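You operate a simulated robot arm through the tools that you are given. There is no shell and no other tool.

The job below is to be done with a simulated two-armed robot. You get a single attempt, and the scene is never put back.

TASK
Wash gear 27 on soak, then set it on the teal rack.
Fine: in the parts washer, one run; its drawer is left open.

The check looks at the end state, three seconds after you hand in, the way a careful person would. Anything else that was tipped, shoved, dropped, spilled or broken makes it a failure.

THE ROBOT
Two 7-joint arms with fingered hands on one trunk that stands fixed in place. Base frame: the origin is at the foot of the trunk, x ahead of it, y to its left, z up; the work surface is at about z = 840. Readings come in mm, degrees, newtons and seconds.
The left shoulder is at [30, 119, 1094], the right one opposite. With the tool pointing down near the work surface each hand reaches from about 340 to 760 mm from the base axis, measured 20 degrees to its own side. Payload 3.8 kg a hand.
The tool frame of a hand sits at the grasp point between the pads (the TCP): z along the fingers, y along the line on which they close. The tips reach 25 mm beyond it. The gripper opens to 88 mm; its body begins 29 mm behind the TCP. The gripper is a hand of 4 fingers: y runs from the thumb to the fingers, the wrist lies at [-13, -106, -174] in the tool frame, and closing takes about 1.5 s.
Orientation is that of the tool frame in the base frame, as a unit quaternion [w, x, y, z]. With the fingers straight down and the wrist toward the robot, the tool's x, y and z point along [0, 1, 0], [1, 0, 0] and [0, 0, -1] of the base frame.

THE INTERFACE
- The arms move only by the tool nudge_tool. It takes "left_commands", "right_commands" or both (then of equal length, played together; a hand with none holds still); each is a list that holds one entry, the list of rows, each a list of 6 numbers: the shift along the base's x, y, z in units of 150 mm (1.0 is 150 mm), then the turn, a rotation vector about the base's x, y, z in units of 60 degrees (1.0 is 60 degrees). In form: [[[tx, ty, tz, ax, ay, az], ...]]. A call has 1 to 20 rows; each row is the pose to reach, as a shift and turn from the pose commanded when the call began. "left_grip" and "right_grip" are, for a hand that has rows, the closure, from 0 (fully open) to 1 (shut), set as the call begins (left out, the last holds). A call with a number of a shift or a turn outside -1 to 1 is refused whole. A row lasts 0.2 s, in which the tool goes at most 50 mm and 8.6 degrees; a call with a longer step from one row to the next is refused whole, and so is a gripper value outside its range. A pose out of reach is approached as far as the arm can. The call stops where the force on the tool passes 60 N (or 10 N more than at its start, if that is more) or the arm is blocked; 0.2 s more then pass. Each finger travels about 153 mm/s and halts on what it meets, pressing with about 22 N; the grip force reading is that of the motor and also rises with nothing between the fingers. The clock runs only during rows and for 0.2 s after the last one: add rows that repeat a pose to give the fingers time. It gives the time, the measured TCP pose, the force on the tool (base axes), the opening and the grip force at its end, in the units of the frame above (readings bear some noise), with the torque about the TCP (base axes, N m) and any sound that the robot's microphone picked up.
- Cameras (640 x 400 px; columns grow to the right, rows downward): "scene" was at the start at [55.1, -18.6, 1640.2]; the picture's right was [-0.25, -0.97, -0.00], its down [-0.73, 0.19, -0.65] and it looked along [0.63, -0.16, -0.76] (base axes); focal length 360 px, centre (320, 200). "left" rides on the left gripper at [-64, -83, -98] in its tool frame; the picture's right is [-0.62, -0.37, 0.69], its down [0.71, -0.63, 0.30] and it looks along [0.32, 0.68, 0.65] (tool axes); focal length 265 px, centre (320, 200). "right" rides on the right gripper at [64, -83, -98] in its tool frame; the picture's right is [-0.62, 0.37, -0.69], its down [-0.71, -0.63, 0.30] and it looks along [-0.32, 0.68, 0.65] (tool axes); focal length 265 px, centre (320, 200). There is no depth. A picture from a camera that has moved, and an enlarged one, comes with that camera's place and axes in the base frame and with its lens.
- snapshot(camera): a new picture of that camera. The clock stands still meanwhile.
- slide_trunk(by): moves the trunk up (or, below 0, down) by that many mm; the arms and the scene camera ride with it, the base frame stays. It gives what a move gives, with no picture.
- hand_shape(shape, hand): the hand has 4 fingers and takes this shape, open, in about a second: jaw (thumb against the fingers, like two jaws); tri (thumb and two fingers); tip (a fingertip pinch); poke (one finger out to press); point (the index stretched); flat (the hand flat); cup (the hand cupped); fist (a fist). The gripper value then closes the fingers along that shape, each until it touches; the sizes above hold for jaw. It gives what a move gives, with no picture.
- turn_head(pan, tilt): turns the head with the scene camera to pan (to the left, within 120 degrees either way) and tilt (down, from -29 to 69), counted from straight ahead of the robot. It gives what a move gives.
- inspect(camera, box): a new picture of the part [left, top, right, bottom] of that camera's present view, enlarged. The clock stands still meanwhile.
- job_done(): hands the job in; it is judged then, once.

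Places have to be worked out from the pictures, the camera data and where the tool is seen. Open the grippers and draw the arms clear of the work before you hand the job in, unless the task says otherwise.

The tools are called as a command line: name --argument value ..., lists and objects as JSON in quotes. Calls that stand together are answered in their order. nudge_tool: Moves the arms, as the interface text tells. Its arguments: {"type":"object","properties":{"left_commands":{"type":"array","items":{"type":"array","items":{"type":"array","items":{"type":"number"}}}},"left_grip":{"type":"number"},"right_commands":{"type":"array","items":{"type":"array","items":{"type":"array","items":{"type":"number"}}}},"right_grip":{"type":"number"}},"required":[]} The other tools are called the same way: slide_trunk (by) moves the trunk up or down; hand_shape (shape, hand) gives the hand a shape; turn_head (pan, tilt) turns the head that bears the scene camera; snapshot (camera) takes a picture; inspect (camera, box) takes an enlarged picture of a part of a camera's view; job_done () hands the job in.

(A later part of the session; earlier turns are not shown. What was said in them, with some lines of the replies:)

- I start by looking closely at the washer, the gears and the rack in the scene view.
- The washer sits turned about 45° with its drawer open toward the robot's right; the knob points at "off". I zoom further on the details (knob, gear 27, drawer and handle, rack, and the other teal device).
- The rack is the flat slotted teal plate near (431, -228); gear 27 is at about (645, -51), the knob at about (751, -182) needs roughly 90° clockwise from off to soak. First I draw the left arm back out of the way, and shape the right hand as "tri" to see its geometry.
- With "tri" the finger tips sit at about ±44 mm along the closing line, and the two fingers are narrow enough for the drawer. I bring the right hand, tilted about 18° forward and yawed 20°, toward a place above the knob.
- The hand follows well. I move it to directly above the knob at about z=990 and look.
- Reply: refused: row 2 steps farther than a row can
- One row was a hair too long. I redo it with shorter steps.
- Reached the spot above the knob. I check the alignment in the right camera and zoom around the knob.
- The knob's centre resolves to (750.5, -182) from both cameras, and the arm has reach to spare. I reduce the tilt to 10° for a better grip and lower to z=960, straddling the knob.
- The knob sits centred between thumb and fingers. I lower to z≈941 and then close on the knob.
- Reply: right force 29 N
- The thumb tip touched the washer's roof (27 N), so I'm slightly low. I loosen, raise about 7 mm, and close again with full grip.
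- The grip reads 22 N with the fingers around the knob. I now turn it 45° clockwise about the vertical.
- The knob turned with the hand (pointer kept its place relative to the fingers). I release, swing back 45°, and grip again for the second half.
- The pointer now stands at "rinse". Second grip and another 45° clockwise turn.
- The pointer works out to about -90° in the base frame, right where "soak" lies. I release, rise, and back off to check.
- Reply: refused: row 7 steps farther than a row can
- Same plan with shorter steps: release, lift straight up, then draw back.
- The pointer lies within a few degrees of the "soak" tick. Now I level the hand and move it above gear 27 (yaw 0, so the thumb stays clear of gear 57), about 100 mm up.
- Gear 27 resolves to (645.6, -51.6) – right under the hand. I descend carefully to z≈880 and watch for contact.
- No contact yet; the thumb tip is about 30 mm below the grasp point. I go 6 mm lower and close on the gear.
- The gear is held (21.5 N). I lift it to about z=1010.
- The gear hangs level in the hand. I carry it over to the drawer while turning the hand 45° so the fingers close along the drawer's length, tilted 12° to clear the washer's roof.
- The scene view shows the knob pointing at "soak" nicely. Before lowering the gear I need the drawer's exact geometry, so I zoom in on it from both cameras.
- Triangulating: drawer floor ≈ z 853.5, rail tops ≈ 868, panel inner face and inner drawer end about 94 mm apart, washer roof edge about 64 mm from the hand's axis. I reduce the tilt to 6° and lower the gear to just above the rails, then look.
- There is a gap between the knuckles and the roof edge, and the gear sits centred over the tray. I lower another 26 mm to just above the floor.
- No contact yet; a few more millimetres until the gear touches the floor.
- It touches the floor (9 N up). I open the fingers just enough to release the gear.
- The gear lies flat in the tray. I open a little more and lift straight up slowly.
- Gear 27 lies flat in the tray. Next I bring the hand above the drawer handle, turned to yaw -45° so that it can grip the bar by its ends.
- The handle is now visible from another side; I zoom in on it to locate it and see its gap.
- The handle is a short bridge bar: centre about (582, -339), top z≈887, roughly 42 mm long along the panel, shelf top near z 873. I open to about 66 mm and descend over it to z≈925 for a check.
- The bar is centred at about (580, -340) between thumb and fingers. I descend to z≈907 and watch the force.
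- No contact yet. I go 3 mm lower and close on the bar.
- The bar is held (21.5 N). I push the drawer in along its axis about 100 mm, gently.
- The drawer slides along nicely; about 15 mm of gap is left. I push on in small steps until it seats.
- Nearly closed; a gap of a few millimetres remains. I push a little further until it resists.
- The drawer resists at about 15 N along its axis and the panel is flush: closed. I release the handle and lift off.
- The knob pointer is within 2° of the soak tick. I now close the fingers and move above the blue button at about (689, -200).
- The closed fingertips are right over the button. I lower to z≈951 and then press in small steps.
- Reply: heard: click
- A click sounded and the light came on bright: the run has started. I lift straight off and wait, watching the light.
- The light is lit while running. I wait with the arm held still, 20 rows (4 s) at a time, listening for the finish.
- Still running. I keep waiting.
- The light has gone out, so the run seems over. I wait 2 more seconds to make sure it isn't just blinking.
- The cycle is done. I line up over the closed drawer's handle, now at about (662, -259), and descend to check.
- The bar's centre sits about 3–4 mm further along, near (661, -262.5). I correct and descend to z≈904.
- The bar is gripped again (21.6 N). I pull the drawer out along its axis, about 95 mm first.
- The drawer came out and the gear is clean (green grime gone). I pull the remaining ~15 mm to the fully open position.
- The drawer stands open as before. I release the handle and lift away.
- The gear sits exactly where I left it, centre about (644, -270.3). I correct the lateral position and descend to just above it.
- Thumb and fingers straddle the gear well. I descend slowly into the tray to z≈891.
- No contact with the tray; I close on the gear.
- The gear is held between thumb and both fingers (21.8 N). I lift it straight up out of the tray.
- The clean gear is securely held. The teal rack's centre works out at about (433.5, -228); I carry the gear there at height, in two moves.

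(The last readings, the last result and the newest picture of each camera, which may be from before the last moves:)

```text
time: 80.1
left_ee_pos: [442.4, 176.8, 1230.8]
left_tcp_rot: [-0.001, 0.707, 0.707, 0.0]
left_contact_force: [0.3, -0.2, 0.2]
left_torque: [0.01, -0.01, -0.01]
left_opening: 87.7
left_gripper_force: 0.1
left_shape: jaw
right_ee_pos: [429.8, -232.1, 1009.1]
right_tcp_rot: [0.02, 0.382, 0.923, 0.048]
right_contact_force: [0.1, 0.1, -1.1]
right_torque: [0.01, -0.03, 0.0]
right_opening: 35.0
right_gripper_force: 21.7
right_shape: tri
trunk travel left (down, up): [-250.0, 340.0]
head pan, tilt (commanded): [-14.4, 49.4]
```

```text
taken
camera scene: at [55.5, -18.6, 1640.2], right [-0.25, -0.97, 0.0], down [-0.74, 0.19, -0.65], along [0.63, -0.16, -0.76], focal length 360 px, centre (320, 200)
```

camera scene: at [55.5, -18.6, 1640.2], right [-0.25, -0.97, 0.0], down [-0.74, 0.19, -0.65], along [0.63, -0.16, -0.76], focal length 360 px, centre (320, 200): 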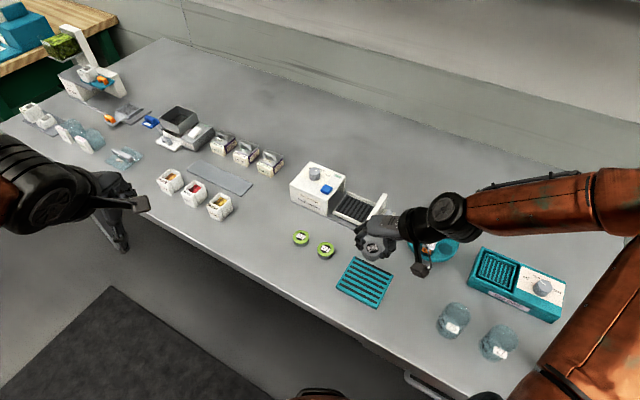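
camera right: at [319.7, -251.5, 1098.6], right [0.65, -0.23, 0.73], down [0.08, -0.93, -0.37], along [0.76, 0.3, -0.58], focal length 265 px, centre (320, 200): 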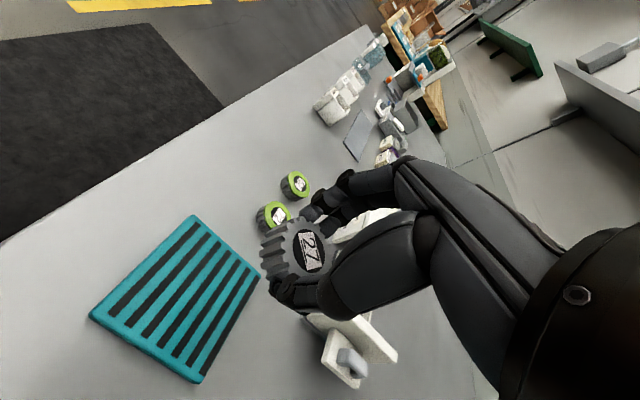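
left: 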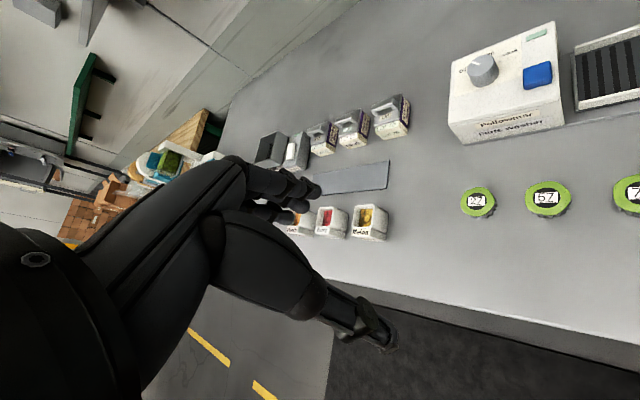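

The gear hovers over the rack; both cameras agree on the centre. I lower to z≈905 and check.

nudge_tool --right_commands '[[[0, 0, -0.15, 0, 0, 0], [0, 0, -0.3, 0, 0, 0], [0, 0, -0.45, 0, 0, 0], [0, 0, -0.6, 0, 0, 0], [0, 0, -0.7, 0, 0, 0], [0, 0, -0.7, 0, 0, 0]]]'

snapshot --camera "scene"

inspect --camera "scene" --box '[310, 220, 438, 300]'

snapshot --camera "right"

```text
time: 81.5
left_ee_pos: [443.0, 178.6, 1231.7]
left_tcp_rot: [-0.001, 0.708, 0.707, 0.0]
left_contact_force: [0.8, -0.7, -1.1]
left_torque: [0.02, 0.01, 0.02]
left_opening: 87.7
left_gripper_force: 0.1
left_shape: jaw
right_ee_pos: [431.1, -227.9, 906.1]
right_tcp_rot: [0.02, 0.382, 0.923, 0.049]
right_contact_force: [0.0, -0.4, -1.0]
right_torque: [-0.01, 0.0, 0.04]
right_opening: 34.8
right_gripper_force: 21.6
right_shape: tri
trunk travel left (down, up): [-250.0, 340.0]
head pan, tilt (commanded): [-14.4, 49.4]
```

```text
taken
camera scene: at [55.1, -18.5, 1640.3], right [-0.25, -0.97, 0.0], down [-0.73, 0.19, -0.65], along [0.63, -0.16, -0.76], focal length 360 px, centre (320, 200)
```

scene: 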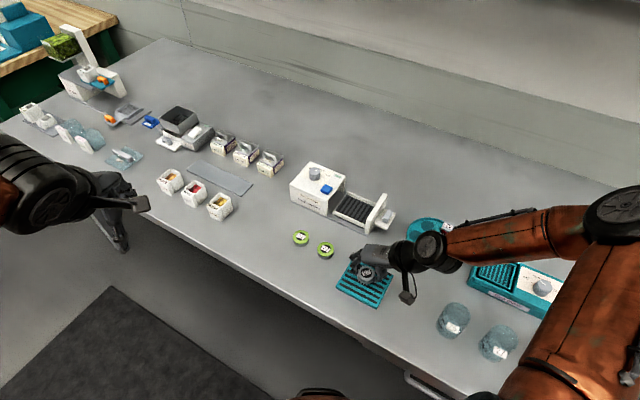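

```text
5.00 times, centred on (374, 260) of scene
camera zoom: at [55.1, -18.5, 1640.3], right [-0.25, -0.97, 0.0], down [-0.73, 0.19, -0.65], along [0.63, -0.16, -0.76], focal length 1798 px, centre (50, -100)
```

zoom: 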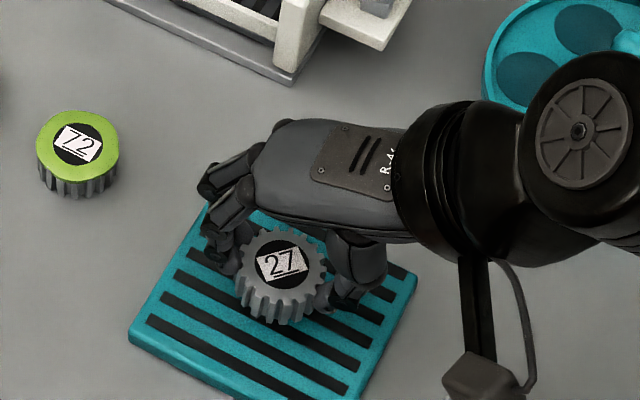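

```text
taken
camera right: at [319.5, -248.6, 994.7], right [0.65, -0.23, 0.73], down [0.08, -0.93, -0.37], along [0.76, 0.3, -0.58], focal length 265 px, centre (320, 200)
```

right: 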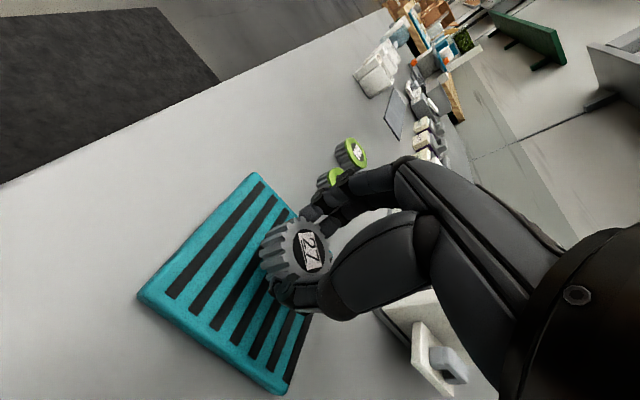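

Clear and centred. I lower in small steps toward the rack and watch the force.

nudge_tool --right_commands '[[[0, 0, -0.04, 0, 0, 0], [0, 0, -0.08, 0, 0, 0], [0, 0, -0.107, 0, 0, 0], [0, 0, -0.107, 0, 0, 0]]]'

inspect --camera "scene" --box '[326, 240, 406, 290]'

```text
time: 82.5
left_ee_pos: [443.0, 177.5, 1231.0]
left_tcp_rot: [0.0, 0.707, 0.707, 0.001]
left_contact_force: [0.6, 0.4, -0.3]
left_torque: [0.01, 0.0, 0.02]
left_opening: 87.6
left_gripper_force: 0.1
left_shape: jaw
right_ee_pos: [432.0, -230.5, 891.0]
right_tcp_rot: [0.02, 0.382, 0.923, 0.049]
right_contact_force: [0.1, 0.4, -0.6]
right_torque: [-0.01, 0.01, -0.02]
right_opening: 34.7
right_gripper_force: 22.1
right_shape: tri
trunk travel left (down, up): [-250.0, 340.0]
head pan, tilt (commanded): [-14.4, 49.4]
```

```text
8.00 times, centred on (366, 265) of scene
camera zoom: at [55.2, -18.6, 1640.2], right [-0.25, -0.97, 0.0], down [-0.73, 0.19, -0.65], along [0.63, -0.16, -0.76], focal length 2876 px, centre (-48, -320)
```

zoom: 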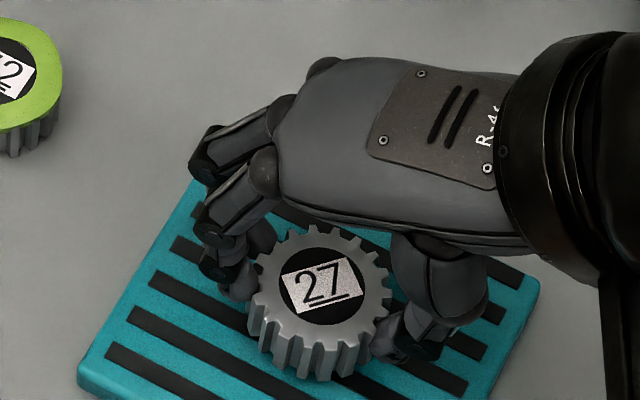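

No contact yet at z≈890; a few millimetres more.

nudge_tool --right_commands '[[[0, 0, -0.015, 0, 0, 0], [0, 0, -0.025, 0, 0, 0], [0, 0, -0.025, 0, 0, 0]]]'

```text
time: 83.3
left_ee_pos: [443.2, 176.8, 1230.9]
left_tcp_rot: [0.0, 0.707, 0.707, 0.0]
left_contact_force: [0.7, 0.1, -0.2]
left_torque: [0.02, 0.01, -0.01]
left_opening: 87.3
left_gripper_force: 0.1
left_shape: jaw
right_ee_pos: [430.2, -229.0, 885.0]
right_tcp_rot: [0.02, 0.382, 0.923, 0.049]
right_contact_force: [0.3, -1.0, -0.4]
right_torque: [-0.07, 0.04, -0.05]
right_opening: 34.7
right_gripper_force: 21.7
right_shape: tri
trunk travel left (down, up): [-250.0, 340.0]
head pan, tilt (commanded): [-14.4, 49.4]
```

Perhaps just touching. Another 2 mm.

nudge_tool --right_commands '[[[0, 0, -0.008, 0, 0, 0], [0, 0, -0.014, 0, 0, 0], [0, 0, -0.014, 0, 0, 0]]]'

inspect --camera "scene" --box '[326, 240, 406, 290]'

```text
time: 84.1
left_ee_pos: [440.0, 177.0, 1231.7]
left_tcp_rot: [0.0, 0.707, 0.707, 0.0]
left_contact_force: [0.5, 0.5, -0.6]
left_torque: [-0.01, 0.0, 0.04]
left_opening: 87.5
left_gripper_force: 0.1
left_shape: jaw
right_ee_pos: [431.3, -229.8, 885.8]
right_tcp_rot: [0.021, 0.382, 0.923, 0.048]
right_contact_force: [-0.8, -2.9, 12.8]
right_torque: [-0.09, 0.05, -0.03]
right_opening: 35.3
right_gripper_force: 22.0
right_shape: tri
trunk travel left (down, up): [-250.0, 340.0]
head pan, tilt (commanded): [-14.4, 49.4]
```

```text
8.00 times, centred on (366, 265) of scene
camera zoom: at [53.9, -18.4, 1640.4], right [-0.25, -0.97, 0.0], down [-0.73, 0.19, -0.65], along [0.63, -0.16, -0.76], focal length 2876 px, centre (-48, -320)
```

zoom: 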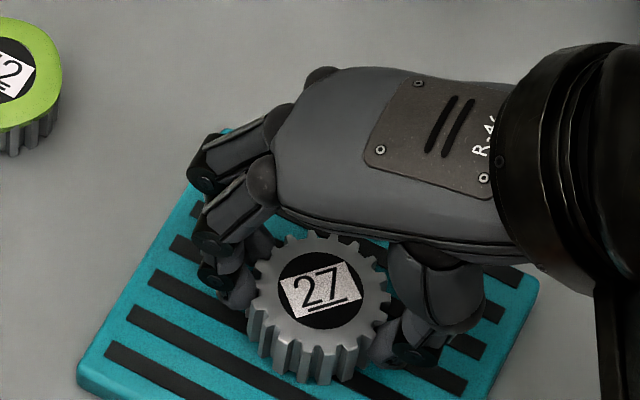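

The gear is down on the rack (13 N up). I open the fingers slowly, easing up a millimetre, to let it go.

nudge_tool --right_commands '[[[0, 0, 0.008, 0, 0, 0], [0, 0, 0.008, 0, 0, 0], [0, 0, 0.008, 0, 0, 0], [0, 0, 0.008, 0, 0, 0]]]' --right_grip 0.5

nudge_tool --right_commands '[[[0, 0, 0, 0, 0, 0], [0, 0, 0, 0, 0, 0], [0, 0, 0, 0, 0, 0]]]' --right_grip 0.3

inspect --camera "scene" --box '[326, 240, 406, 290]'

```text
time: 85.1
left_ee_pos: [442.0, 178.0, 1230.9]
left_tcp_rot: [0.0, 0.707, 0.707, 0.0]
left_contact_force: [-1.1, 0.7, 0.5]
left_torque: [-0.04, 0.0, 0.01]
left_opening: 87.9
left_gripper_force: 0.0
left_shape: jaw
right_ee_pos: [431.6, -230.1, 884.9]
right_tcp_rot: [0.021, 0.382, 0.923, 0.049]
right_contact_force: [0.4, 0.0, -0.3]
right_torque: [0.01, 0.02, -0.02]
right_opening: 43.6
right_gripper_force: 0.1
right_shape: tri
trunk travel left (down, up): [-250.0, 340.0]
head pan, tilt (commanded): [-14.4, 49.4]
```

```text
time: 85.9
left_ee_pos: [442.3, 177.5, 1230.9]
left_tcp_rot: [0.0, 0.707, 0.707, 0.0]
left_contact_force: [0.4, -0.9, -0.6]
left_torque: [-0.04, 0.01, -0.01]
left_opening: 87.7
left_gripper_force: 0.1
left_shape: jaw
right_ee_pos: [431.7, -231.2, 885.3]
right_tcp_rot: [0.021, 0.382, 0.923, 0.048]
right_contact_force: [0.0, -0.3, -0.3]
right_torque: [0.03, 0.04, 0.01]
right_opening: 61.6
right_gripper_force: 0.0
right_shape: tri
trunk travel left (down, up): [-250.0, 340.0]
head pan, tilt (commanded): [-14.4, 49.4]
```

```text
8.00 times, centred on (366, 265) of scene
camera zoom: at [55.1, -18.6, 1640.2], right [-0.25, -0.97, 0.0], down [-0.73, 0.19, -0.65], along [0.63, -0.16, -0.76], focal length 2876 px, centre (-48, -320)
```

zoom: 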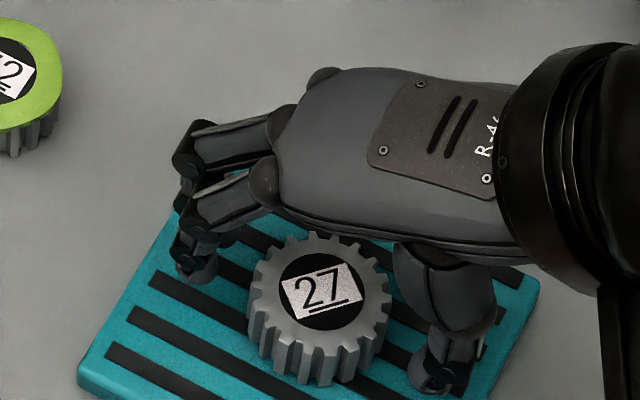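

The gear sits flat and free on the rack. I lift the hand straight up, well clear.

nudge_tool --right_commands '[[[0, 0, 0.05, 0, 0, 0], [0, 0, 0.12, 0, 0, 0], [0, 0, 0.25, 0, 0, 0], [0, 0, 0.45, 0, 0, 0], [0, 0, 0.7, 0, 0, 0], [0, 0, 0.95, 0, 0, 0]]]'

nudge_tool --right_commands '[[[0, -0.15, 0.15, 0, 0, 0], [0, -0.3, 0.3, 0, 0, 0], [-0.1, -0.5, 0.45, 0, 0, 0], [-0.2, -0.7, 0.55, 0, 0, 0], [-0.3, -0.9, 0.65, 0, 0, 0]]]' --right_grip 0

snapshot --camera "scene"

inspect --camera "scene" --box '[280, 150, 440, 310]'

```text
time: 87.3
left_ee_pos: [441.0, 177.8, 1232.0]
left_tcp_rot: [0.0, 0.707, 0.707, 0.0]
left_contact_force: [-1.2, -0.4, -0.4]
left_torque: [-0.01, 0.01, 0.01]
left_opening: 87.4
left_gripper_force: 0.1
left_shape: jaw
right_ee_pos: [431.9, -229.5, 1027.9]
right_tcp_rot: [0.02, 0.382, 0.923, 0.049]
right_contact_force: [0.3, 0.4, -0.4]
right_torque: [0.03, -0.03, -0.03]
right_opening: 61.3
right_gripper_force: 0.1
right_shape: tri
trunk travel left (down, up): [-250.0, 340.0]
head pan, tilt (commanded): [-14.4, 49.4]
```

```text
time: 88.5
left_ee_pos: [442.0, 176.9, 1232.1]
left_tcp_rot: [0.0, 0.707, 0.707, -0.001]
left_contact_force: [-0.6, 0.1, 0.2]
left_torque: [-0.02, -0.01, 0.0]
left_opening: 87.6
left_gripper_force: 0.0
left_shape: jaw
right_ee_pos: [386.6, -367.9, 1122.6]
right_tcp_rot: [0.02, 0.382, 0.923, 0.049]
right_contact_force: [-0.9, 0.4, 0.8]
right_torque: [0.01, 0.06, -0.01]
right_opening: 88.1
right_gripper_force: 0.1
right_shape: tri
trunk travel left (down, up): [-250.0, 340.0]
head pan, tilt (commanded): [-14.4, 49.4]
```

```text
taken
camera scene: at [54.3, -18.9, 1640.3], right [-0.25, -0.97, 0.0], down [-0.73, 0.19, -0.65], along [0.63, -0.16, -0.76], focal length 360 px, centre (320, 200)
```

scene: 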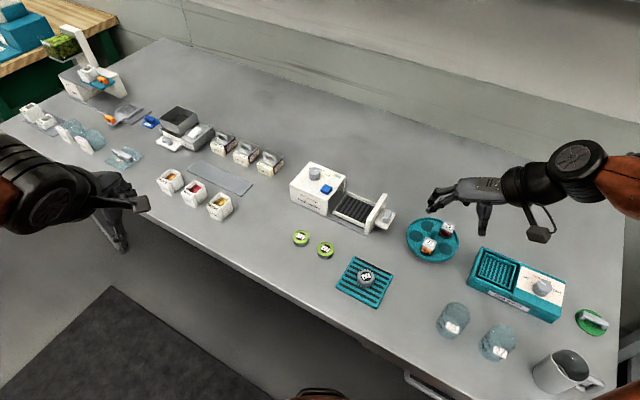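

```text
2.50 times, centred on (360, 230) of scene
camera zoom: at [54.3, -18.9, 1640.3], right [-0.25, -0.97, 0.0], down [-0.73, 0.19, -0.65], along [0.63, -0.16, -0.76], focal length 899 px, centre (220, 125)
```

zoom: 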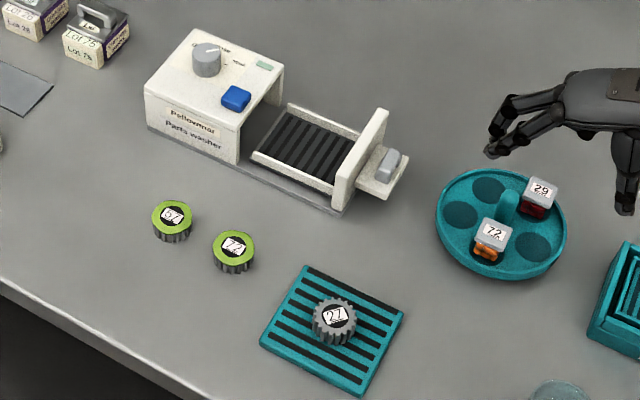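

Gear 27 lies clean on the teal rack, the drawer is open, and everything else stands as at the start. I draw the right arm back to about its starting place for good measure.

nudge_tool --right_commands '[[[0, -0.15, 0, 0, 0, -0.1], [0, -0.3, 0, 0, 0, -0.2], [0, -0.35, 0, 0, 0, -0.3], [0, -0.35, 0, 0, 0, -0.3]]]' --right_grip 0

inspect --camera "scene" --box '[330, 245, 410, 310]'

snapshot --camera "scene"

```text
time: 89.5
left_ee_pos: [443.4, 177.2, 1231.9]
left_tcp_rot: [0.0, 0.707, 0.707, 0.001]
left_contact_force: [-0.7, -0.2, -0.4]
left_torque: [0.01, 0.0, -0.02]
left_opening: 87.6
left_gripper_force: 0.0
left_shape: jaw
right_ee_pos: [388.1, -419.1, 1122.8]
right_tcp_rot: [0.027, 0.523, 0.851, 0.045]
right_contact_force: [-0.5, 0.7, -1.3]
right_torque: [-0.02, -0.04, -0.01]
right_opening: 87.9
right_gripper_force: 0.1
right_shape: tri
trunk travel left (down, up): [-250.0, 340.0]
head pan, tilt (commanded): [-14.4, 49.4]
```

```text
6.15 times, centred on (370, 278) of scene
camera zoom: at [55.1, -19.0, 1640.2], right [-0.25, -0.97, 0.0], down [-0.73, 0.19, -0.65], along [0.63, -0.16, -0.76], focal length 2212 px, centre (12, -277)
```

zoom: 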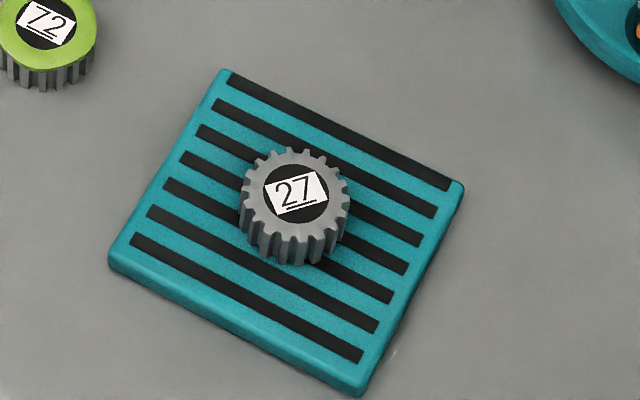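

```text
taken
camera scene: at [55.1, -19.0, 1640.2], right [-0.25, -0.97, 0.0], down [-0.73, 0.19, -0.65], along [0.63, -0.16, -0.76], focal length 360 px, centre (320, 200)
```

scene: 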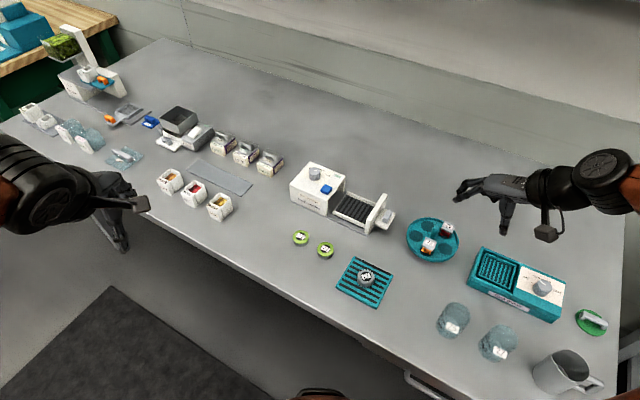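

The washed gear 27 rests flat on the teal rack, the washer's drawer is open, the grippers are open and both arms are clear. I hand the job in.

job_done

```text
The job is handed in.
```

I washed gear 27 on soak in the parts washer and set it on the teal rack. The job is handed in.

- **Wash:** It had one run. The knob was on soak, the button clicked when pressed, and the light came on and went out when the cycle ended. The gear came out with its green coating gone.
- **End state:** The gear lies flat near the middle of the rack, and the washer drawer is open. The knob is still on soak, since the task didn't ask to turn it back.
- **Everything else:** The last picture shows nothing else moved. Both grippers are open and the arms are clear of the work.

While I was setting the knob, the thumb pressed the washer's roof with about 27 N. The washer didn't appear to move.
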